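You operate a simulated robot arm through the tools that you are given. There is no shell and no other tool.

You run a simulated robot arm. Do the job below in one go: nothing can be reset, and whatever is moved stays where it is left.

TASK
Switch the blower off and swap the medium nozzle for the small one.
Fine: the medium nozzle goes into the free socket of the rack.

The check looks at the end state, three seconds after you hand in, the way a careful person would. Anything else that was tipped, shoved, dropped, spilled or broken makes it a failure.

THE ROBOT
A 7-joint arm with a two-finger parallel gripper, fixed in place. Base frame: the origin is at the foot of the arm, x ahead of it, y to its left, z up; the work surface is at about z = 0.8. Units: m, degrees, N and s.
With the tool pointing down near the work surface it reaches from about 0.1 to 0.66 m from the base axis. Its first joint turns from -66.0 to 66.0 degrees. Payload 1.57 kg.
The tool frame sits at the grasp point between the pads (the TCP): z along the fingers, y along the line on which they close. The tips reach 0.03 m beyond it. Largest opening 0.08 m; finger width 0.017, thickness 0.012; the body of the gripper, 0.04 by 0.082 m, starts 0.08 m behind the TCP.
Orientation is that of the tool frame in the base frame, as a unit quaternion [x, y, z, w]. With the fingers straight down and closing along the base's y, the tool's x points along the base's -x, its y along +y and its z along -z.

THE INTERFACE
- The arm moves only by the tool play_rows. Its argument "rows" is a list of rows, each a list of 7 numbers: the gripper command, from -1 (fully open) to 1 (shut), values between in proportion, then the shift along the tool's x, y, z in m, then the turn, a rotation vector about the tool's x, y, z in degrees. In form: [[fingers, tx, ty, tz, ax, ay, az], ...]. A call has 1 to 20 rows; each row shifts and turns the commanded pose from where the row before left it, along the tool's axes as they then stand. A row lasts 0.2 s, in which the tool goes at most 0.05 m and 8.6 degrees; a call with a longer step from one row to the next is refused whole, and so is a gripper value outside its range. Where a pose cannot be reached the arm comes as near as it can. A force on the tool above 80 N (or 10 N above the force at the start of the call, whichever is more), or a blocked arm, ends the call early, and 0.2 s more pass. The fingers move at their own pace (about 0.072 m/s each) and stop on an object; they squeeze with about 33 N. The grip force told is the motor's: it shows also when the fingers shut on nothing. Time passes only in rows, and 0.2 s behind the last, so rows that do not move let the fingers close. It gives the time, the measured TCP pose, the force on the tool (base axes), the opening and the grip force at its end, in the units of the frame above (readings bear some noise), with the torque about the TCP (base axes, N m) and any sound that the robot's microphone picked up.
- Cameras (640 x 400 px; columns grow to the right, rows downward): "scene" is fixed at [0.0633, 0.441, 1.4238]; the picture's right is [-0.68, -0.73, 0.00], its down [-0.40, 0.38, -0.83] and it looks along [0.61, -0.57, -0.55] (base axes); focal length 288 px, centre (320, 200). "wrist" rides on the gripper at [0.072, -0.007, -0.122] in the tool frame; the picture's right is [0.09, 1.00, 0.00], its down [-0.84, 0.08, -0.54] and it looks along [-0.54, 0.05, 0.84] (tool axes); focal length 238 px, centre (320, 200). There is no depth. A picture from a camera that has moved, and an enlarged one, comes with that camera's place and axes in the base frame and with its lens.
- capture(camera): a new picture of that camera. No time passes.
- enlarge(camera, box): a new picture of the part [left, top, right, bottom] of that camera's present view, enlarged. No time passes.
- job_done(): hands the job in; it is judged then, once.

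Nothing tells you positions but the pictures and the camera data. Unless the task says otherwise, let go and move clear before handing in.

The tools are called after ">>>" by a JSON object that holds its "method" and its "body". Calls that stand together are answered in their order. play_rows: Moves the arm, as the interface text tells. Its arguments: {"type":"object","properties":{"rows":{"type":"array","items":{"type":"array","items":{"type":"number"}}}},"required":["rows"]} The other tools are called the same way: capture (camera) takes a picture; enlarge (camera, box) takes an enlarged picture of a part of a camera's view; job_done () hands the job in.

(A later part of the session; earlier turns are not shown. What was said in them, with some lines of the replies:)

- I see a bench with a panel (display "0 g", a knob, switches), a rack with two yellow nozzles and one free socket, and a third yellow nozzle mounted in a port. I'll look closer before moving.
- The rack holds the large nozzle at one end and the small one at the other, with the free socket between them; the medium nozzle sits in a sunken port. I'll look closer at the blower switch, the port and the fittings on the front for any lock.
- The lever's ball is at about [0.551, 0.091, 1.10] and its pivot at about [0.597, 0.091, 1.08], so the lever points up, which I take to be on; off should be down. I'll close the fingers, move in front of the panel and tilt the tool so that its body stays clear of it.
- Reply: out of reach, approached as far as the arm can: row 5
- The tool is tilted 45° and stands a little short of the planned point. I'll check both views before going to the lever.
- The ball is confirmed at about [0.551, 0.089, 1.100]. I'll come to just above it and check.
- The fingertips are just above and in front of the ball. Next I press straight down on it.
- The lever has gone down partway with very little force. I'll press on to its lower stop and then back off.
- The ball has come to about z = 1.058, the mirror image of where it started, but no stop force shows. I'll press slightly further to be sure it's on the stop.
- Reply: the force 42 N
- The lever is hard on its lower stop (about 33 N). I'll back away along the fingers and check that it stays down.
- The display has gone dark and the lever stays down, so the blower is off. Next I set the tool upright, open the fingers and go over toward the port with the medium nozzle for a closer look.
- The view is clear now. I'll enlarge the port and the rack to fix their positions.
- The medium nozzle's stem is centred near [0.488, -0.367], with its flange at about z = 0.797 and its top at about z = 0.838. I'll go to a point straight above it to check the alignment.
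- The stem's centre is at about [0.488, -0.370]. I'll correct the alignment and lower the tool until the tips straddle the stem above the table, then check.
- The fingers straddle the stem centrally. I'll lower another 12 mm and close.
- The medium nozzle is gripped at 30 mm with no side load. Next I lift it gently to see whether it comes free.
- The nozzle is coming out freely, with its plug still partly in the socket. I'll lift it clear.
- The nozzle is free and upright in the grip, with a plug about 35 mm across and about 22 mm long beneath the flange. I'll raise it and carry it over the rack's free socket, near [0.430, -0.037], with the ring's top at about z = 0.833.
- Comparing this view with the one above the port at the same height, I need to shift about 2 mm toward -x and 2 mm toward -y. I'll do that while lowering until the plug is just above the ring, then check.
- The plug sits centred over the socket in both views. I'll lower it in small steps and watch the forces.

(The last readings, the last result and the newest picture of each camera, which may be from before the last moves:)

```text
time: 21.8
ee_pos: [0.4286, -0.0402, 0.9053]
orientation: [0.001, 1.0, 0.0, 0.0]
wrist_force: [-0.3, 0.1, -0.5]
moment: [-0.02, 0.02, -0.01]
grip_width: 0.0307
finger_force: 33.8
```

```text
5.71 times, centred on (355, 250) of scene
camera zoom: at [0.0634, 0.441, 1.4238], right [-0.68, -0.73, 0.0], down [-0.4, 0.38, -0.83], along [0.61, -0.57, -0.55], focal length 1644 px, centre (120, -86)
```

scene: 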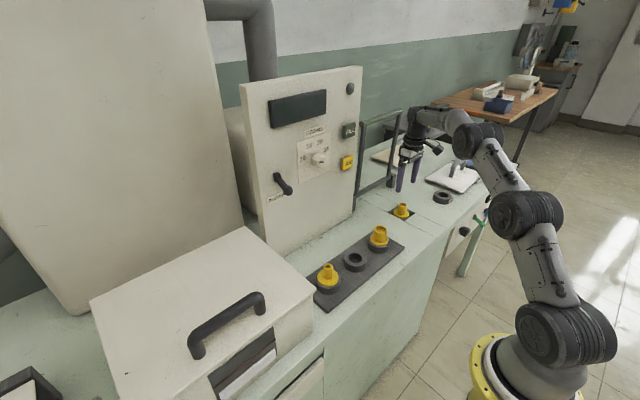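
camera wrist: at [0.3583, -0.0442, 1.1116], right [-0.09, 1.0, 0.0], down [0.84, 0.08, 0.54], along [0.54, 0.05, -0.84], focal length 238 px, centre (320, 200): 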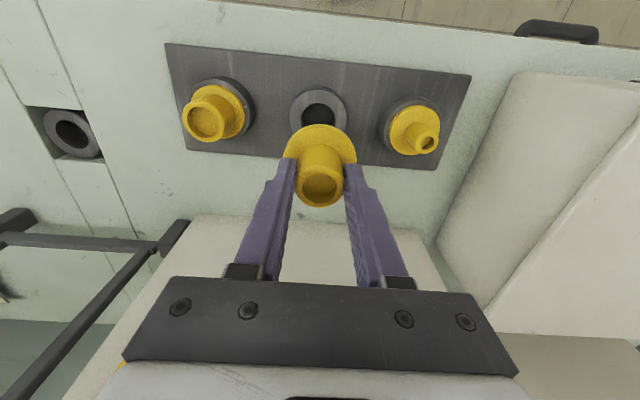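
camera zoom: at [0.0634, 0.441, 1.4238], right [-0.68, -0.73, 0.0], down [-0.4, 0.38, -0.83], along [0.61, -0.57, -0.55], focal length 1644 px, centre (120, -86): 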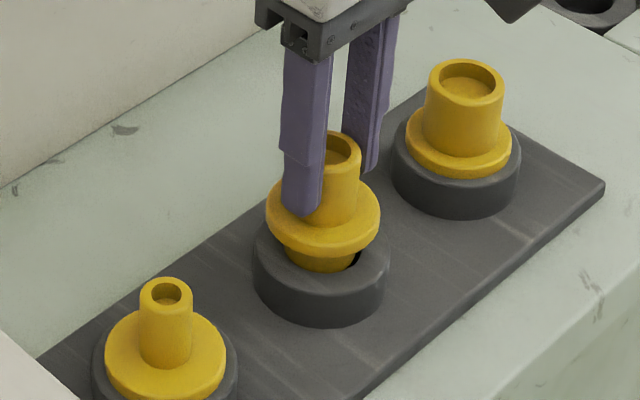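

The plug is entering with no load. I'll nudge it under 1 mm toward the visible gap and keep lowering.

>>> {"method": "play_rows", "body": {"rows": [[1, 0.0005, -0.0006, 0.004, 0, 0, 0], [1, 0, 0, 0.004, 0, 0, 0], [1, 0, 0, 0.004, 0, 0, 0], [1, 0, 0, 0, 0, 0, 0]]}}

>>> {"method": "enlarge", "body": {"camera": "scene", "box": [320, 215, 390, 285]}}

```text
time: 22.8
ee_pos: [0.4289, -0.0427, 0.8923]
orientation: [0.0, 1.0, 0.001, 0.0]
wrist_force: [-0.3, 0.2, -1.2]
moment: [-0.01, 0.02, 0.02]
grip_width: 0.0306
finger_force: 32.9
```

```text
5.71 times, centred on (355, 250) of scene
camera zoom: at [0.0634, 0.441, 1.4238], right [-0.68, -0.73, 0.0], down [-0.4, 0.38, -0.83], along [0.61, -0.57, -0.55], focal length 1644 px, centre (120, -86)
```

zoom: 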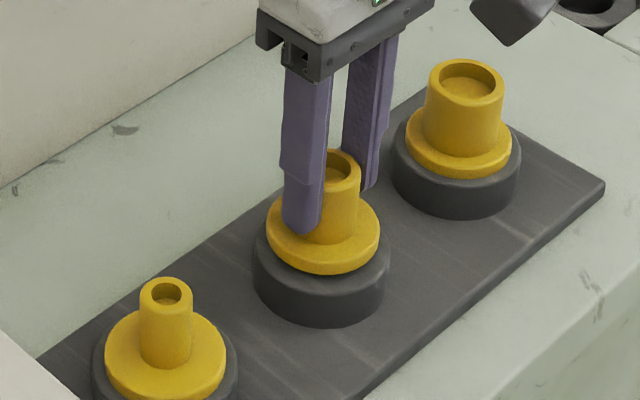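

Nearly seated, still no load. A few more millimetres until the flange touches the ring.

>>> {"method": "play_rows", "body": {"rows": [[1, 0, 0, 0.002, 0, 0, 0], [1, 0, 0, 0.002, 0, 0, 0], [1, 0, 0, 0.0015, 0, 0, 0], [1, 0, 0, 0, 0, 0, 0]]}}

>>> {"method": "enlarge", "body": {"camera": "scene", "box": [320, 215, 390, 285]}}

```text
time: 23.8
ee_pos: [0.428, -0.0416, 0.8868]
orientation: [0.001, 1.0, 0.0, -0.001]
wrist_force: [-0.5, -1.2, -1.5]
moment: [-0.04, 0.01, 0.0]
grip_width: 0.0305
finger_force: 32.9
```

```text
5.71 times, centred on (355, 250) of scene
camera zoom: at [0.0634, 0.441, 1.4238], right [-0.68, -0.73, 0.0], down [-0.4, 0.38, -0.83], along [0.61, -0.57, -0.55], focal length 1644 px, centre (120, -86)
```

zoom: 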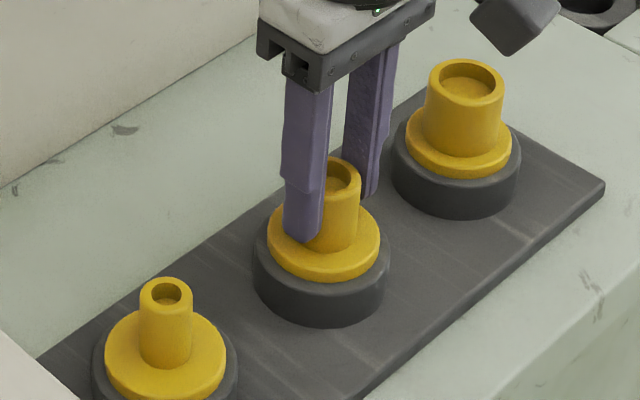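

>>> {"method": "play_rows", "body": {"rows": [[1, 0, 0, 0.0015, 0, 0, 0], [1, 0, 0, 0.0015, 0, 0, 0], [1, 0, 0, 0, 0, 0, 0]]}}

>>> {"method": "enlarge", "body": {"camera": "scene", "box": [320, 215, 390, 285]}}

```text
time: 24.6
ee_pos: [0.429, -0.0408, 0.8863]
orientation: [0.0, 1.0, 0.0, 0.003]
wrist_force: [-10.3, -1.1, 27.3]
moment: [0.25, 0.5, 0.11]
grip_width: 0.0308
finger_force: 33.2
```

```text
5.71 times, centred on (355, 250) of scene
camera zoom: at [0.0628, 0.441, 1.4239], right [-0.68, -0.73, 0.0], down [-0.4, 0.38, -0.83], along [0.61, -0.57, -0.55], focal length 1644 px, centre (120, -86)
```

zoom: 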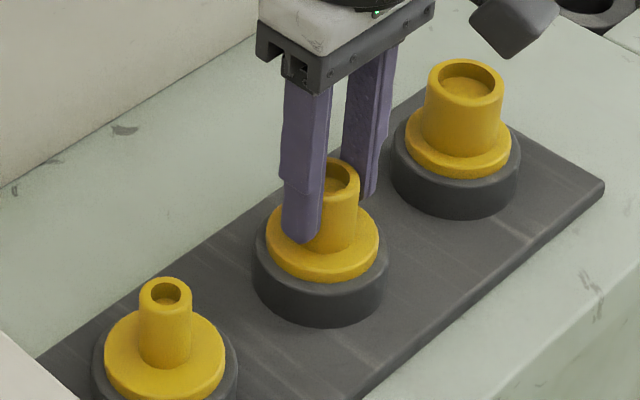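

The flange touches the ring (27 N), so it's seated. I'll relieve the pressure, open the fingers and rise straight up.

>>> {"method": "play_rows", "body": {"rows": [[1, 0, 0, -0.0028, 0, 0, 0], [1, 0, 0, 0, 0, 0, 0], [-0.2, 0, 0, 0, 0, 0, 0], [-0.5, 0, 0, 0, 0, 0, 0], [-0.5, 0, 0, 0, 0, 0, 0], [-0.5, 0, 0, -0.01, 0, 0, 0], [-0.5, 0, 0, -0.02, 0, 0, 0], [-0.5, 0, 0, -0.03, 0, 0, 0], [-0.5, 0, 0, -0.04, 0, 0, 0], [-0.5, 0, 0, 0, 0, 0, 0]]}}

>>> {"method": "enlarge", "body": {"camera": "scene", "box": [300, 205, 410, 315]}}

>>> {"method": "capture", "body": {"camera": "wrist"}}

```text
time: 26.8
ee_pos: [0.4275, -0.0399, 0.9882]
orientation: [0.0, 1.0, 0.0, 0.0]
wrist_force: [-1.0, 0.5, -0.6]
moment: [-0.03, 0.04, -0.03]
grip_width: 0.0598
finger_force: 0.1
```

```text
3.64 times, centred on (355, 260) of scene
camera zoom: at [0.0633, 0.441, 1.4238], right [-0.68, -0.73, 0.0], down [-0.4, 0.38, -0.83], along [0.61, -0.57, -0.55], focal length 1046 px, centre (193, -18)
```

zoom: 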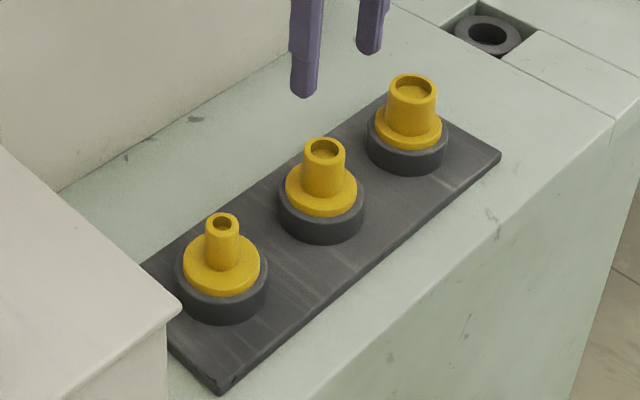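

```text
taken
camera wrist: at [0.355, -0.0463, 1.1095], right [-0.09, 1.0, 0.0], down [0.84, 0.08, 0.54], along [0.54, 0.05, -0.84], focal length 238 px, centre (320, 200)
```

wrist: 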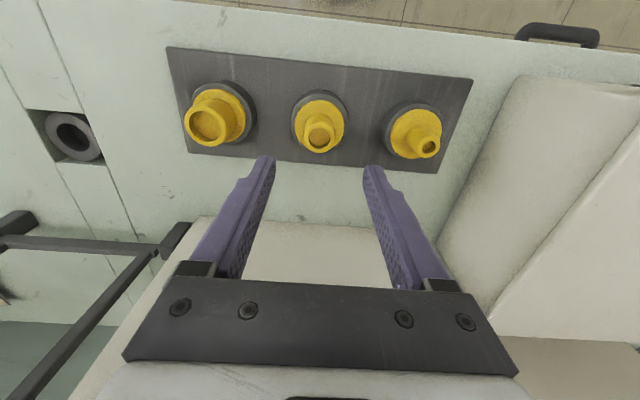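

The medium nozzle stands squarely in the middle socket. Next I measure where the small nozzle is and how close the box beside it comes.

>>> {"method": "enlarge", "body": {"camera": "wrist", "box": [280, 80, 480, 180]}}

>>> {"method": "capture", "body": {"camera": "scene"}}

```text
3.20 times, centred on (380, 130) of wrist
camera zoom: at [0.355, -0.0463, 1.1095], right [-0.09, 1.0, 0.0], down [0.84, 0.08, 0.54], along [0.54, 0.05, -0.84], focal length 763 px, centre (128, 424)
```

zoom: 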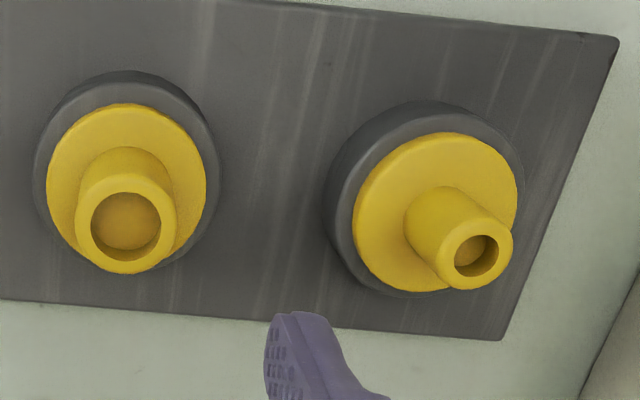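

```text
taken
```

scene: 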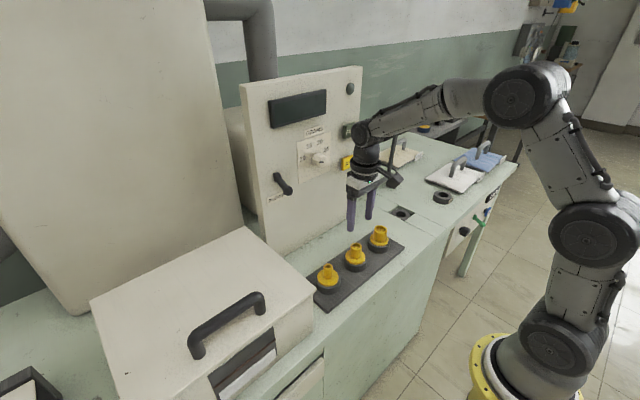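

The small nozzle's stem is near [0.429, 0.0695], and the box stays about 0.11 m away. I'll move over it and check.

>>> {"method": "play_rows", "body": {"rows": [[-0.5, -0.0003, 0.0365, 0.0093, 0, 0, 0], [-0.5, -0.0003, 0.0365, 0.0093, 0, 0, 0], [-0.5, -0.0003, 0.0365, 0.0093, 0, 0, 0], [-0.5, 0, 0, 0, 0, 0, 0]]}}

>>> {"method": "capture", "body": {"camera": "wrist"}}

>>> {"method": "enlarge", "body": {"camera": "wrist", "box": [250, 70, 390, 220]}}

>>> {"method": "enlarge", "body": {"camera": "scene", "box": [280, 190, 390, 300]}}

```text
time: 27.8
ee_pos: [0.4277, 0.0689, 0.9606]
orientation: [0.0, 1.0, 0.0, 0.0]
wrist_force: [-0.8, 0.3, -0.2]
moment: [-0.02, 0.04, 0.02]
grip_width: 0.0603
finger_force: 0.0
```

```text
taken
camera wrist: at [0.3561, 0.0633, 1.0821], right [-0.09, 1.0, 0.0], down [0.84, 0.08, 0.54], along [0.54, 0.05, -0.84], focal length 238 px, centre (320, 200)
```

wrist: 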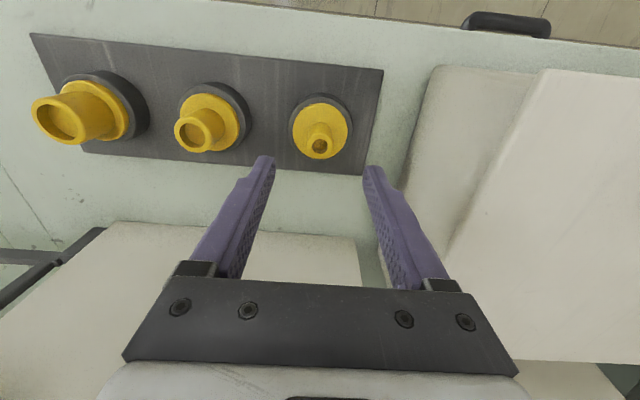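

```text
2.67 times, centred on (320, 145) of wrist
camera zoom: at [0.3561, 0.0633, 1.0821], right [-0.09, 1.0, 0.0], down [0.84, 0.08, 0.54], along [0.54, 0.05, -0.84], focal length 636 px, centre (320, 347)
```

zoom: 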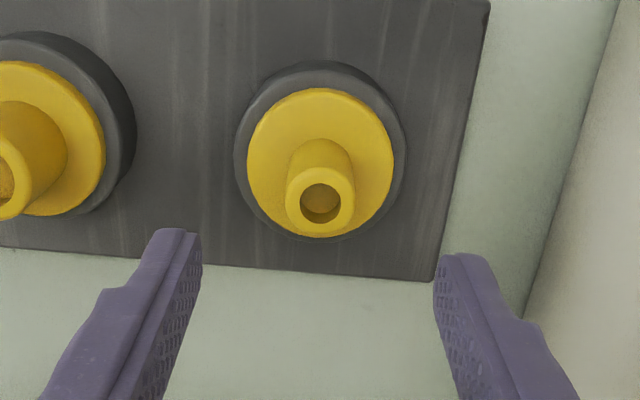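

```text
3.64 times, centred on (335, 245) of scene
camera zoom: at [0.0633, 0.4411, 1.4238], right [-0.68, -0.73, 0.0], down [-0.4, 0.38, -0.83], along [0.61, -0.57, -0.55], focal length 1046 px, centre (266, 36)
```

zoom: 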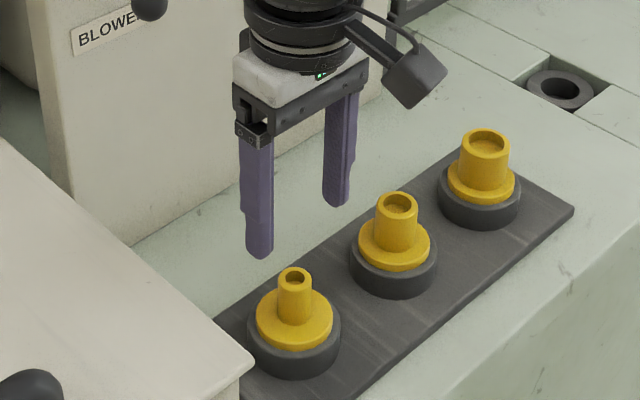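

Centred within 1 mm. I'll lower over the small stem to the same grip height as before and close.

>>> {"method": "play_rows", "body": {"rows": [[-0.5, -0.001, 0.0008, 0.025, 0, 0, 0], [-0.5, 0, 0, 0.025, 0, 0, 0], [-0.5, 0, 0, 0.0235, 0, 0, 0], [-0.5, 0, 0, 0, 0, 0, 0]]}}

>>> {"method": "enlarge", "body": {"camera": "wrist", "box": [250, 70, 390, 220]}}

>>> {"method": "enlarge", "body": {"camera": "scene", "box": [280, 190, 390, 300]}}

```text
time: 28.8
ee_pos: [0.4297, 0.0701, 0.8855]
orientation: [0.0, 1.0, 0.0, 0.0]
wrist_force: [0.5, -0.7, -0.2]
moment: [0.01, 0.02, 0.02]
grip_width: 0.0598
finger_force: 0.0
```

```text
2.67 times, centred on (320, 145) of wrist
camera zoom: at [0.3584, 0.0636, 1.0079], right [-0.09, 1.0, 0.0], down [0.84, 0.08, 0.54], along [0.54, 0.05, -0.84], focal length 636 px, centre (320, 347)
```

zoom: 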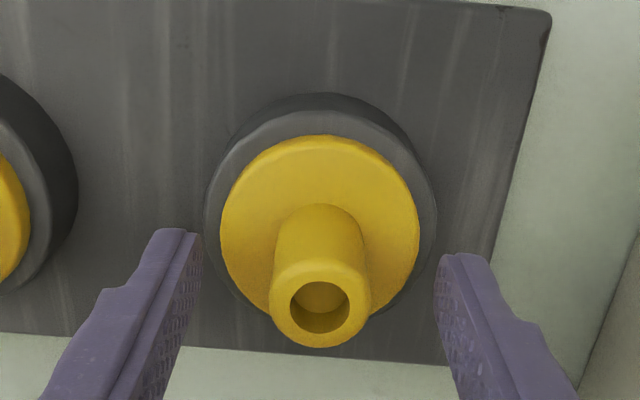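

```text
3.64 times, centred on (335, 245) of scene
camera zoom: at [0.0633, 0.441, 1.4238], right [-0.68, -0.73, 0.0], down [-0.4, 0.38, -0.83], along [0.61, -0.57, -0.55], focal length 1046 px, centre (266, 36)
```

zoom: 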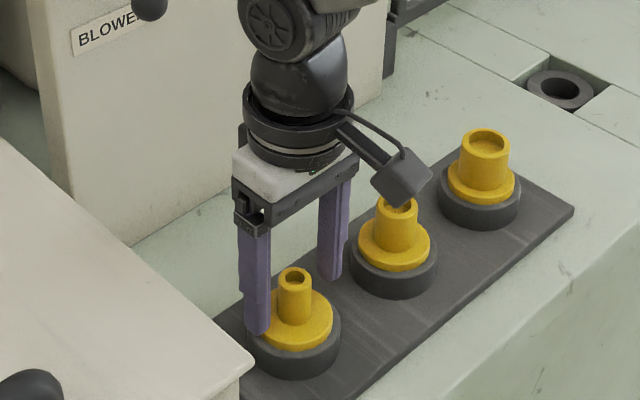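

The stem stands well between the fingers, about 2 mm toward the robot. I'll shift by that much and close on it.

>>> {"method": "play_rows", "body": {"rows": [[-0.5, 0.002, 0, 0, 0, 0, 0], [-0.5, 0, 0, 0, 0, 0, 0], [1, 0, 0, 0, 0, 0, 0], [1, 0, 0, 0, 0, 0, 0], [1, 0, 0, 0, 0, 0, 0], [1, 0, 0, 0, 0, 0, 0]]}}

>>> {"method": "enlarge", "body": {"camera": "wrist", "box": [250, 70, 390, 220]}}

>>> {"method": "enlarge", "body": {"camera": "scene", "box": [280, 190, 390, 300]}}

```text
time: 30.2
ee_pos: [0.4273, 0.0707, 0.8863]
orientation: [0.0, 1.0, 0.0, 0.0]
wrist_force: [-0.7, -1.4, 0.6]
moment: [-0.03, 0.01, 0.03]
grip_width: 0.0226
finger_force: 33.4
```

```text
2.67 times, centred on (320, 145) of wrist
camera zoom: at [0.3566, 0.0634, 1.008], right [-0.09, 1.0, 0.0], down [0.84, 0.08, 0.54], along [0.54, 0.05, -0.84], focal length 636 px, centre (320, 347)
```

zoom: 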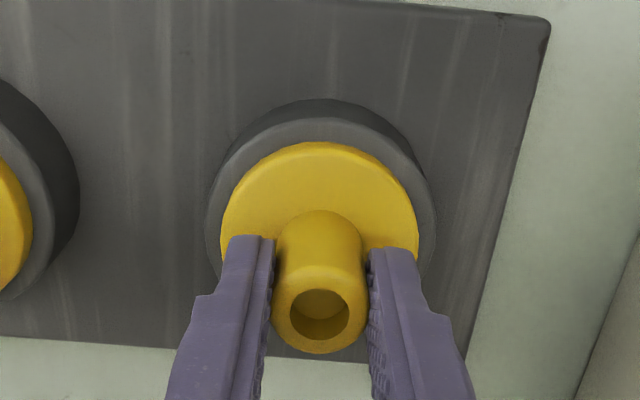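

```text
3.64 times, centred on (335, 245) of scene
camera zoom: at [0.0633, 0.441, 1.4238], right [-0.68, -0.73, 0.0], down [-0.4, 0.38, -0.83], along [0.61, -0.57, -0.55], focal length 1046 px, centre (266, 36)
```

zoom: 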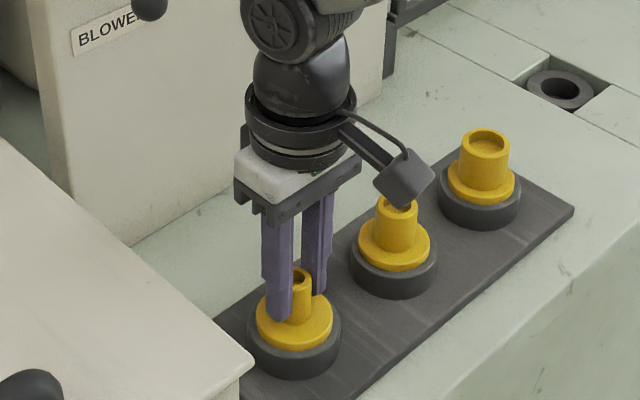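

The small nozzle is gripped at 22.6 mm and sits in the grip just as the medium one did. Next I lift it out gently.

>>> {"method": "play_rows", "body": {"rows": [[1, 0, 0, -0.005, 0, 0, 0], [1, 0, 0, -0.01, 0, 0, 0], [1, 0, 0, -0.015, 0, 0, 0], [1, 0, 0, -0.03, 0, 0, 0], [1, 0, 0, -0.04, 0, 0, 0], [1, 0, 0, 0, 0, 0, 0]]}}

>>> {"method": "enlarge", "body": {"camera": "wrist", "box": [250, 70, 390, 220]}}

>>> {"method": "enlarge", "body": {"camera": "scene", "box": [280, 190, 390, 300]}}

```text
time: 31.6
ee_pos: [0.4288, 0.0701, 0.9869]
orientation: [0.001, 1.0, 0.0, 0.0]
wrist_force: [-0.1, 0.0, -1.1]
moment: [0.01, -0.03, -0.04]
grip_width: 0.0224
finger_force: 32.8
```

```text
2.67 times, centred on (320, 145) of wrist
camera zoom: at [0.3568, 0.0634, 1.108], right [-0.09, 1.0, 0.0], down [0.84, 0.08, 0.54], along [0.54, 0.05, -0.84], focal length 636 px, centre (320, 347)
```

zoom: 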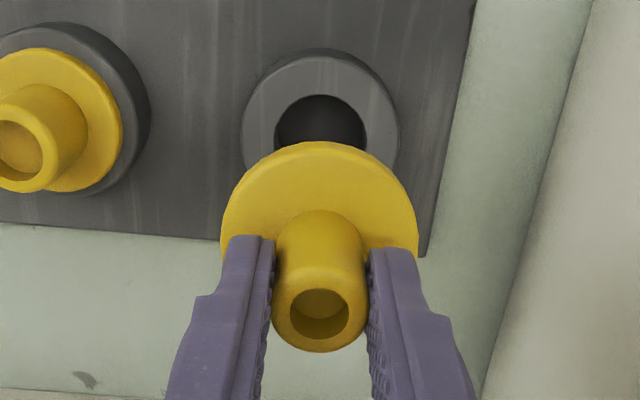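

```text
3.64 times, centred on (335, 245) of scene
camera zoom: at [0.0633, 0.441, 1.4238], right [-0.68, -0.73, 0.0], down [-0.4, 0.38, -0.83], along [0.61, -0.57, -0.55], focal length 1046 px, centre (266, 36)
```

zoom: 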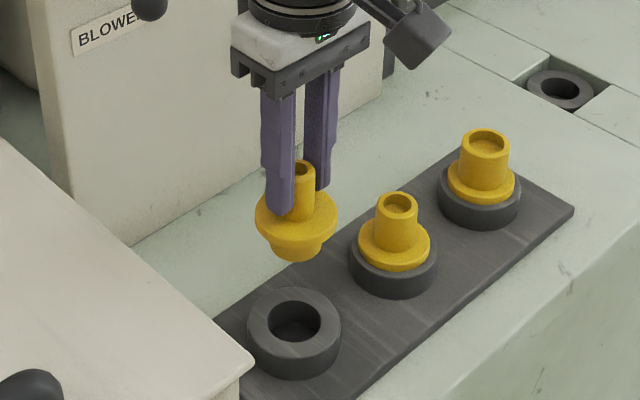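

The small nozzle is out and upright. I'll raise it over the others and carry it to above the port, at the same height as my reference view.

>>> {"method": "play_rows", "body": {"rows": [[1, 0, 0, -0.03, 0, 0, 0], [1, -0.006, -0.04407, 0, 0, 0, 0], [1, -0.006, -0.04407, 0, 0, 0, 0], [1, -0.006, -0.04407, 0, 0, 0, 0], [1, -0.006, -0.04407, 0, 0, 0, 0], [1, -0.006, -0.04407, 0, 0, 0, 0], [1, -0.006, -0.04407, 0, 0, 0, 0], [1, -0.006, -0.04407, 0, 0, 0, 0], [1, -0.006, -0.04407, 0, 0, 0, 0], [1, -0.006, -0.04407, 0, 0, 0, 0], [1, -0.006, -0.04407, 0, 0, 0, 0], [1, 0, 0, 0.037, 0, 0, 0], [1, 0, 0, 0.037, 0, 0, 0], [1, 0, 0, 0, 0, 0, 0]]}}

>>> {"method": "enlarge", "body": {"camera": "wrist", "box": [250, 70, 390, 220]}}

>>> {"method": "enlarge", "body": {"camera": "scene", "box": [360, 150, 440, 230]}}

>>> {"method": "capture", "body": {"camera": "scene"}}

```text
time: 34.6
ee_pos: [0.4882, -0.3722, 0.9406]
orientation: [-0.001, 1.0, 0.0, -0.001]
wrist_force: [-1.2, -0.1, -0.6]
moment: [-0.01, 0.02, 0.02]
grip_width: 0.0227
finger_force: 33.1
```

```text
2.67 times, centred on (320, 145) of wrist
camera zoom: at [0.4163, -0.3787, 1.0626], right [-0.09, 1.0, 0.0], down [0.84, 0.08, 0.54], along [0.54, 0.05, -0.84], focal length 636 px, centre (320, 347)
```

zoom: 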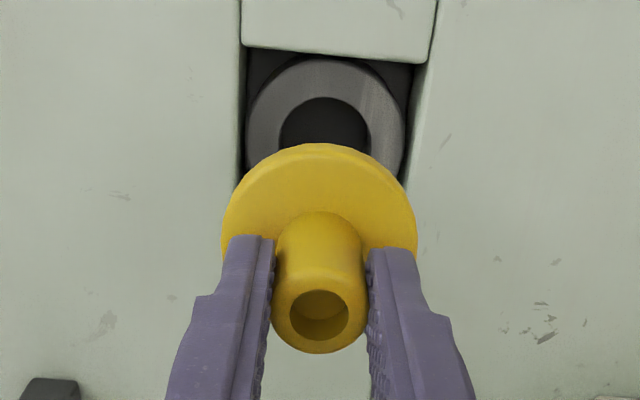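

```text
5.00 times, centred on (400, 190) of scene
camera zoom: at [0.0634, 0.441, 1.4238], right [-0.68, -0.73, 0.0], down [-0.4, 0.38, -0.83], along [0.61, -0.57, -0.55], focal length 1438 px, centre (-80, 250)
```

zoom: 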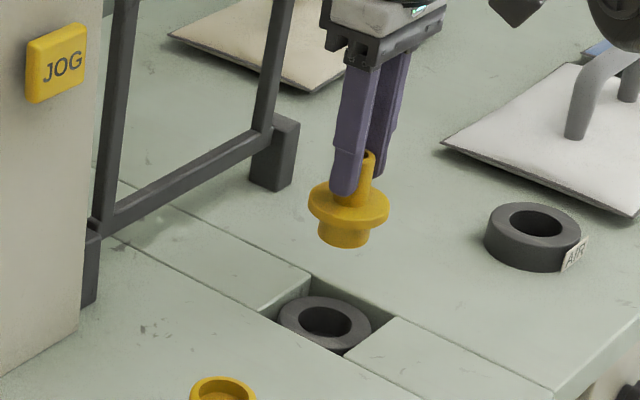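

```text
taken
```

scene: 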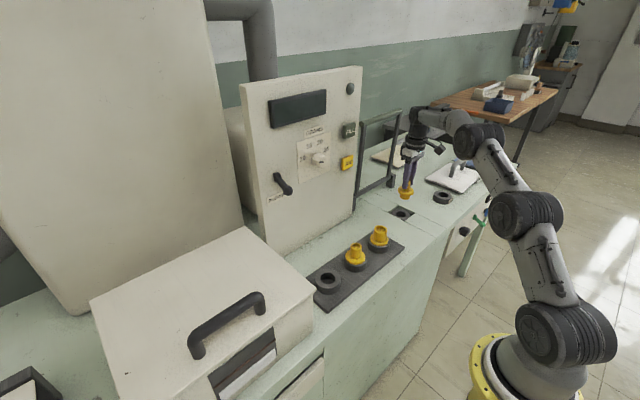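

I'm about 2 mm off in y and under 1 mm in x compared with the reference view. I'll correct that and lower until the plug is just above the port's ring.

>>> {"method": "play_rows", "body": {"rows": [[1, -0.0006, 0.0018, 0.02, 0, 0, 0], [1, 0, 0, 0.025, 0, 0, 0], [1, 0, 0, 0.022, 0, 0, 0], [1, 0, 0, 0, 0, 0, 0]]}}

>>> {"method": "enlarge", "body": {"camera": "wrist", "box": [250, 70, 390, 220]}}

>>> {"method": "enlarge", "body": {"camera": "scene", "box": [375, 180, 425, 230]}}

```text
time: 35.6
ee_pos: [0.4891, -0.37, 0.8735]
orientation: [0.001, 1.0, 0.0, -0.001]
wrist_force: [-0.3, -0.2, -1.1]
moment: [0.01, 0.03, 0.05]
grip_width: 0.0225
finger_force: 32.9
```

```text
2.67 times, centred on (320, 145) of wrist
camera zoom: at [0.4182, -0.3768, 0.9962], right [-0.09, 1.0, 0.0], down [0.84, 0.08, 0.54], along [0.54, 0.05, -0.84], focal length 636 px, centre (320, 347)
```

zoom: 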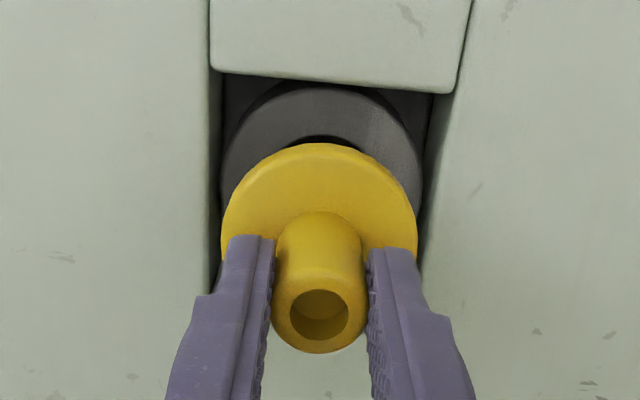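

```text
8.00 times, centred on (400, 205) of scene
camera zoom: at [0.0634, 0.441, 1.4238], right [-0.68, -0.73, 0.0], down [-0.4, 0.38, -0.83], along [0.61, -0.57, -0.55], focal length 2301 px, centre (-320, 160)
```

zoom: 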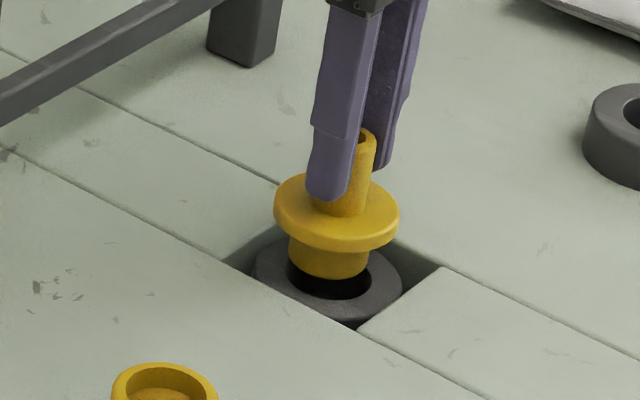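

The plug is centred over the port. I'll lower in small steps with force checks.

>>> {"method": "play_rows", "body": {"rows": [[1, 0, 0.0005, 0.005, 0, 0, 0], [1, 0, 0, 0.005, 0, 0, 0], [1, 0, 0, 0.005, 0, 0, 0], [1, 0, 0, 0.003, 0, 0, 0], [1, 0, 0, 0, 0, 0, 0]]}}

>>> {"method": "enlarge", "body": {"camera": "scene", "box": [375, 180, 425, 230]}}

```text
time: 36.8
ee_pos: [0.4883, -0.369, 0.8552]
orientation: [0.0, 1.0, 0.001, 0.0]
wrist_force: [-0.3, -0.3, -0.5]
moment: [0.01, -0.01, 0.02]
grip_width: 0.0226
finger_force: 32.9
```

```text
8.00 times, centred on (400, 205) of scene
camera zoom: at [0.0634, 0.441, 1.4238], right [-0.68, -0.73, 0.0], down [-0.4, 0.38, -0.83], along [0.61, -0.57, -0.55], focal length 2301 px, centre (-320, 160)
```

zoom: 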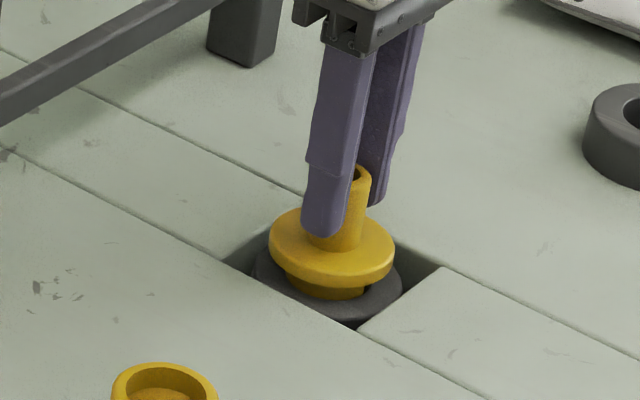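

It's entering with no load. I'll recentre slightly and go on down.

>>> {"method": "play_rows", "body": {"rows": [[1, 0.0003, -0.0007, 0.004, 0, 0, 0], [1, 0, 0, 0.004, 0, 0, 0], [1, 0, 0, 0.003, 0, 0, 0], [1, 0, 0, 0, 0, 0, 0]]}}

>>> {"method": "enlarge", "body": {"camera": "scene", "box": [375, 180, 425, 230]}}

```text
time: 37.8
ee_pos: [0.4878, -0.3687, 0.845]
orientation: [0.001, 1.0, 0.0, 0.0]
wrist_force: [-0.7, -0.7, -1.3]
moment: [0.01, -0.02, -0.03]
grip_width: 0.0227
finger_force: 32.5
```

```text
8.00 times, centred on (400, 205) of scene
camera zoom: at [0.0634, 0.441, 1.4238], right [-0.68, -0.73, 0.0], down [-0.4, 0.38, -0.83], along [0.61, -0.57, -0.55], focal length 2301 px, centre (-320, 160)
```

zoom: 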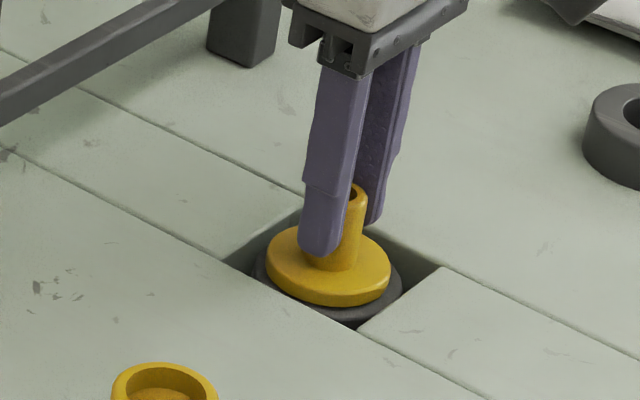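

Almost seated, no load yet. The last few millimetres follow until the flange meets the ring.

>>> {"method": "play_rows", "body": {"rows": [[1, 0, 0, 0.0015, 0, 0, 0], [1, 0, 0, 0.0015, 0, 0, 0], [1, 0, 0, 0.0015, 0, 0, 0], [1, 0, 0, 0, 0, 0, 0]]}}

>>> {"method": "enlarge", "body": {"camera": "scene", "box": [375, 180, 425, 230]}}

```text
time: 38.8
ee_pos: [0.4893, -0.3694, 0.8433]
orientation: [0.0, 1.0, -0.001, 0.002]
wrist_force: [-1.8, 2.6, 11.2]
moment: [0.36, 0.29, -0.04]
grip_width: 0.0228
finger_force: 32.6
```

```text
8.00 times, centred on (400, 205) of scene
camera zoom: at [0.0631, 0.4412, 1.4238], right [-0.68, -0.73, 0.0], down [-0.4, 0.38, -0.83], along [0.61, -0.57, -0.55], focal length 2301 px, centre (-320, 160)
```

zoom: 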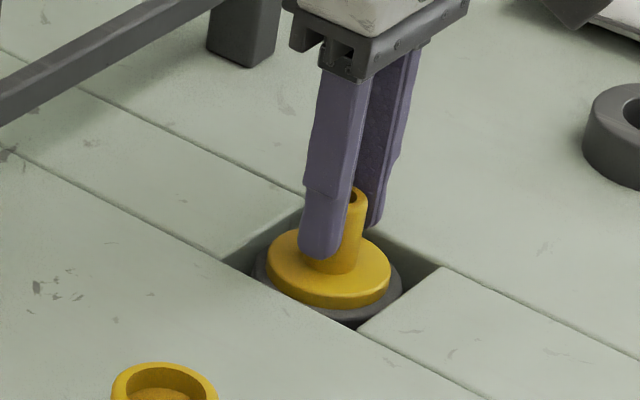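

Contact at the height I expected. I'll press slightly more to confirm that it's fully seated, then ease off and release.

>>> {"method": "play_rows", "body": {"rows": [[1, 0, 0, 0.0015, 0, 0, 0], [1, 0, 0, 0, 0, 0, 0]]}}

>>> {"method": "enlarge", "body": {"camera": "wrist", "box": [250, 70, 390, 220]}}

```text
time: 39.4
ee_pos: [0.4889, -0.3711, 0.8435]
orientation: [0.001, 1.0, -0.002, 0.002]
wrist_force: [-8.0, 5.0, 24.9]
moment: [0.62, 0.6, 0.04]
grip_width: 0.0226
finger_force: 33.0
```

```text
2.67 times, centred on (320, 145) of wrist
camera zoom: at [0.4162, -0.3763, 0.965], right [-0.09, 1.0, 0.0], down [0.83, 0.08, 0.54], along [0.54, 0.05, -0.84], focal length 636 px, centre (320, 347)
```

zoom: 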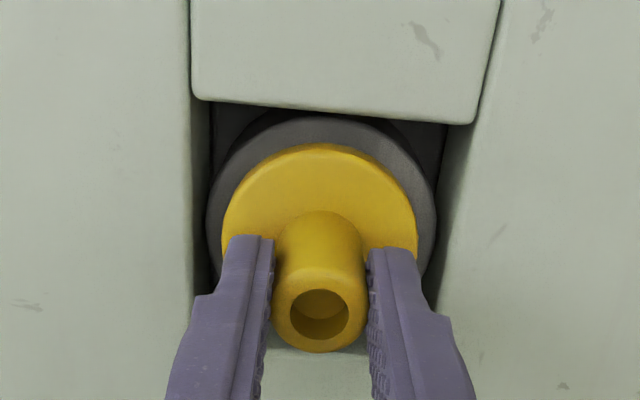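

It holds at z = 0.843 under 25 N, so it's fully seated. I'll ease off, open and rise clear.

>>> {"method": "play_rows", "body": {"rows": [[1, 0, 0, -0.0032, 0, 0, 0], [1, 0, 0, 0, 0, 0, 0], [0.2, 0, 0, 0, 0, 0, 0], [-0.3, 0, 0, 0, 0, 0, 0], [-0.5, 0, 0, 0, 0, 0, 0], [-0.5, 0, 0, -0.01, 0, 0, 0], [-0.5, 0, 0, -0.02, 0, 0, 0], [-0.5, 0, 0, -0.03, 0, 0, 0], [-0.5, 0, 0, -0.04, 0, 0, 0], [-0.5, 0, 0, -0.04, 0, 0, 0], [-0.5, 0, 0, 0, 0, 0, 0]]}}

>>> {"method": "enlarge", "body": {"camera": "scene", "box": [370, 170, 430, 230]}}

>>> {"method": "capture", "body": {"camera": "wrist"}}

```text
time: 41.8
ee_pos: [0.4861, -0.3684, 0.9835]
orientation: [0.0, 1.0, 0.0, 0.0]
wrist_force: [0.4, -0.1, 0.5]
moment: [0.02, -0.02, -0.01]
grip_width: 0.0601
finger_force: 0.2
```

```text
6.67 times, centred on (400, 200) of scene
camera zoom: at [0.0633, 0.441, 1.4238], right [-0.68, -0.73, 0.0], down [-0.4, 0.38, -0.83], along [0.61, -0.57, -0.55], focal length 1917 px, centre (-213, 200)
```

zoom: 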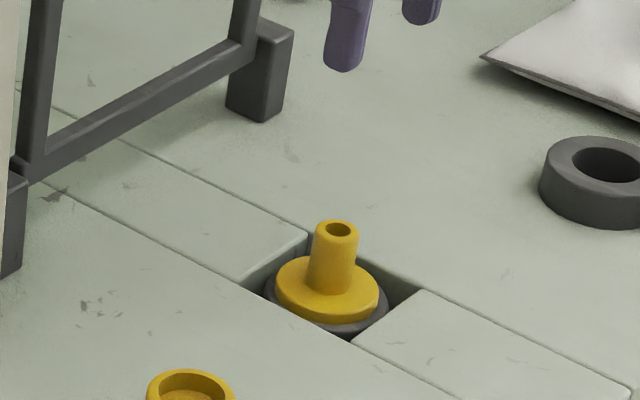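

```text
taken
camera wrist: at [0.4146, -0.3753, 1.1054], right [-0.09, 1.0, 0.0], down [0.84, 0.08, 0.54], along [0.54, 0.05, -0.84], focal length 238 px, centre (320, 200)
```

wrist: 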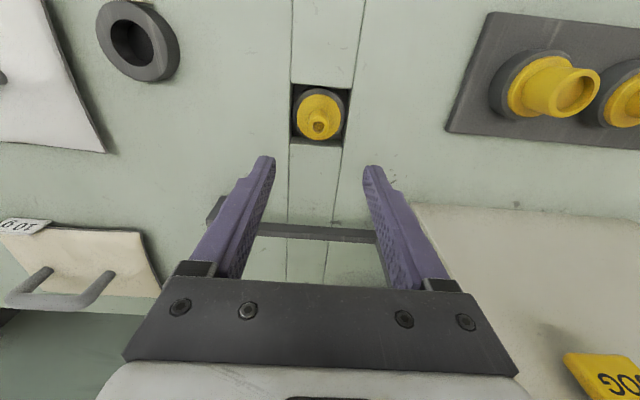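

The small nozzle is seated upright in the port. I'll withdraw up and back, then check everything once more.

>>> {"method": "play_rows", "body": {"rows": [[-0.5, 0.02, 0.02, -0.03, 0, 0, 0], [-0.5, 0.025, 0.025, -0.025, 0, 0, 0], [-0.5, 0.025, 0.025, -0.025, 0, 0, 0], [-0.5, 0.025, 0.025, -0.025, 0, 0, 0], [-0.5, 0.025, 0.025, -0.025, 0, 0, 0], [-0.5, 0, 0, 0, 0, 0, 0], [-0.5, 0, 0, 0, 0, 0, 0]]}}

>>> {"method": "capture", "body": {"camera": "scene"}}

>>> {"method": "enlarge", "body": {"camera": "scene", "box": [240, 60, 380, 220]}}

>>> {"method": "enlarge", "body": {"camera": "scene", "box": [300, 190, 430, 310]}}

>>> {"method": "capture", "body": {"camera": "wrist"}}

```text
time: 43.4
ee_pos: [0.3662, -0.2529, 1.1107]
orientation: [0.0, 1.0, 0.001, 0.0]
wrist_force: [0.8, 0.5, -0.1]
moment: [-0.01, -0.03, 0.03]
grip_width: 0.0601
finger_force: 0.1
```

```text
taken
```

scene: 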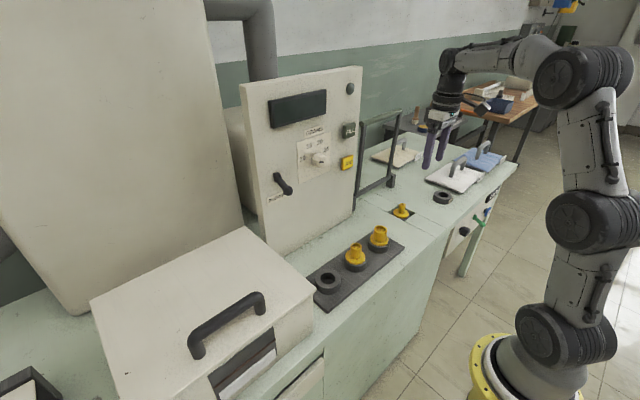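

```text
2.50 times, centred on (310, 140) of scene
camera zoom: at [0.0633, 0.441, 1.4238], right [-0.68, -0.73, 0.0], down [-0.4, 0.38, -0.83], along [0.61, -0.57, -0.55], focal length 719 px, centre (345, 350)
```

zoom: 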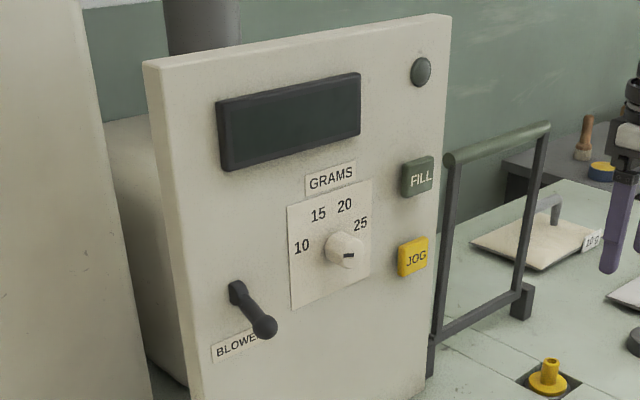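

```text
3.33 times, centred on (365, 250) of scene
camera zoom: at [0.0633, 0.441, 1.4238], right [-0.68, -0.73, 0.0], down [-0.4, 0.38, -0.83], along [0.61, -0.57, -0.55], focal length 959 px, centre (170, 33)
```

zoom: 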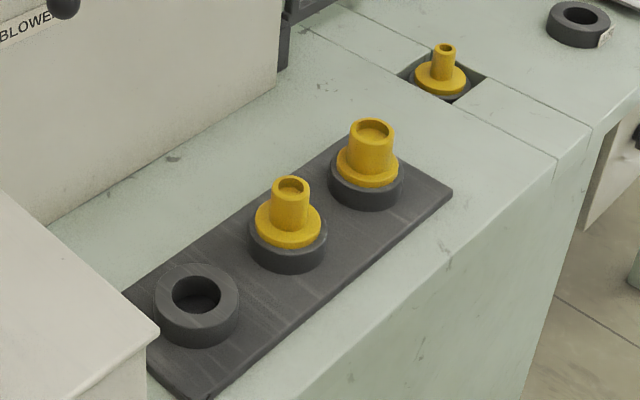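

```text
taken
camera wrist: at [0.2957, -0.2588, 1.233], right [-0.09, 1.0, 0.0], down [0.84, 0.08, 0.54], along [0.54, 0.05, -0.84], focal length 238 px, centre (320, 200)
```

wrist: 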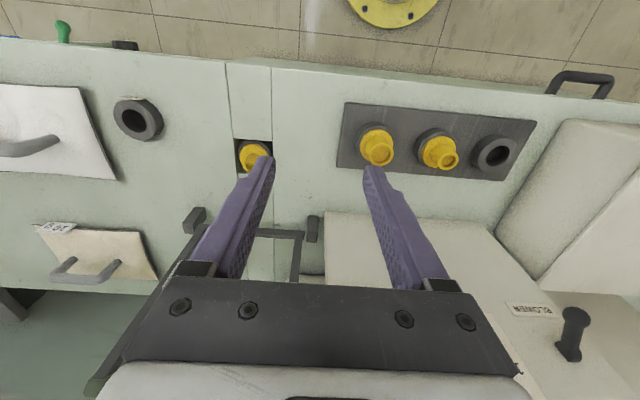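

The blower lever is down and the display dark, the small nozzle is seated in the port and the medium one in the rack's middle socket. Nothing else has moved and the arm is clear, so I'm handing in.

>>> {"method": "job_done", "body": {}}

```text
The job is handed in.
```

The blower is off and the nozzles are swapped; I've handed the job in, but no verdict came back.

- **Blower:** I pressed the lever down to its lower stop. It stayed down, and the display went dark.
- **Medium nozzle:** it stands upright in the middle socket of the rack, which was the free one, with its flange down on the ring.
- **Small nozzle:** it's fully seated in the port. It held its height under about 25 N before I let go.

In the last pictures the large nozzle, the dial, the buttons and the frame looked untouched. The small nozzle's old rack socket is now empty. The gripper is open and the arm is clear of the bench.
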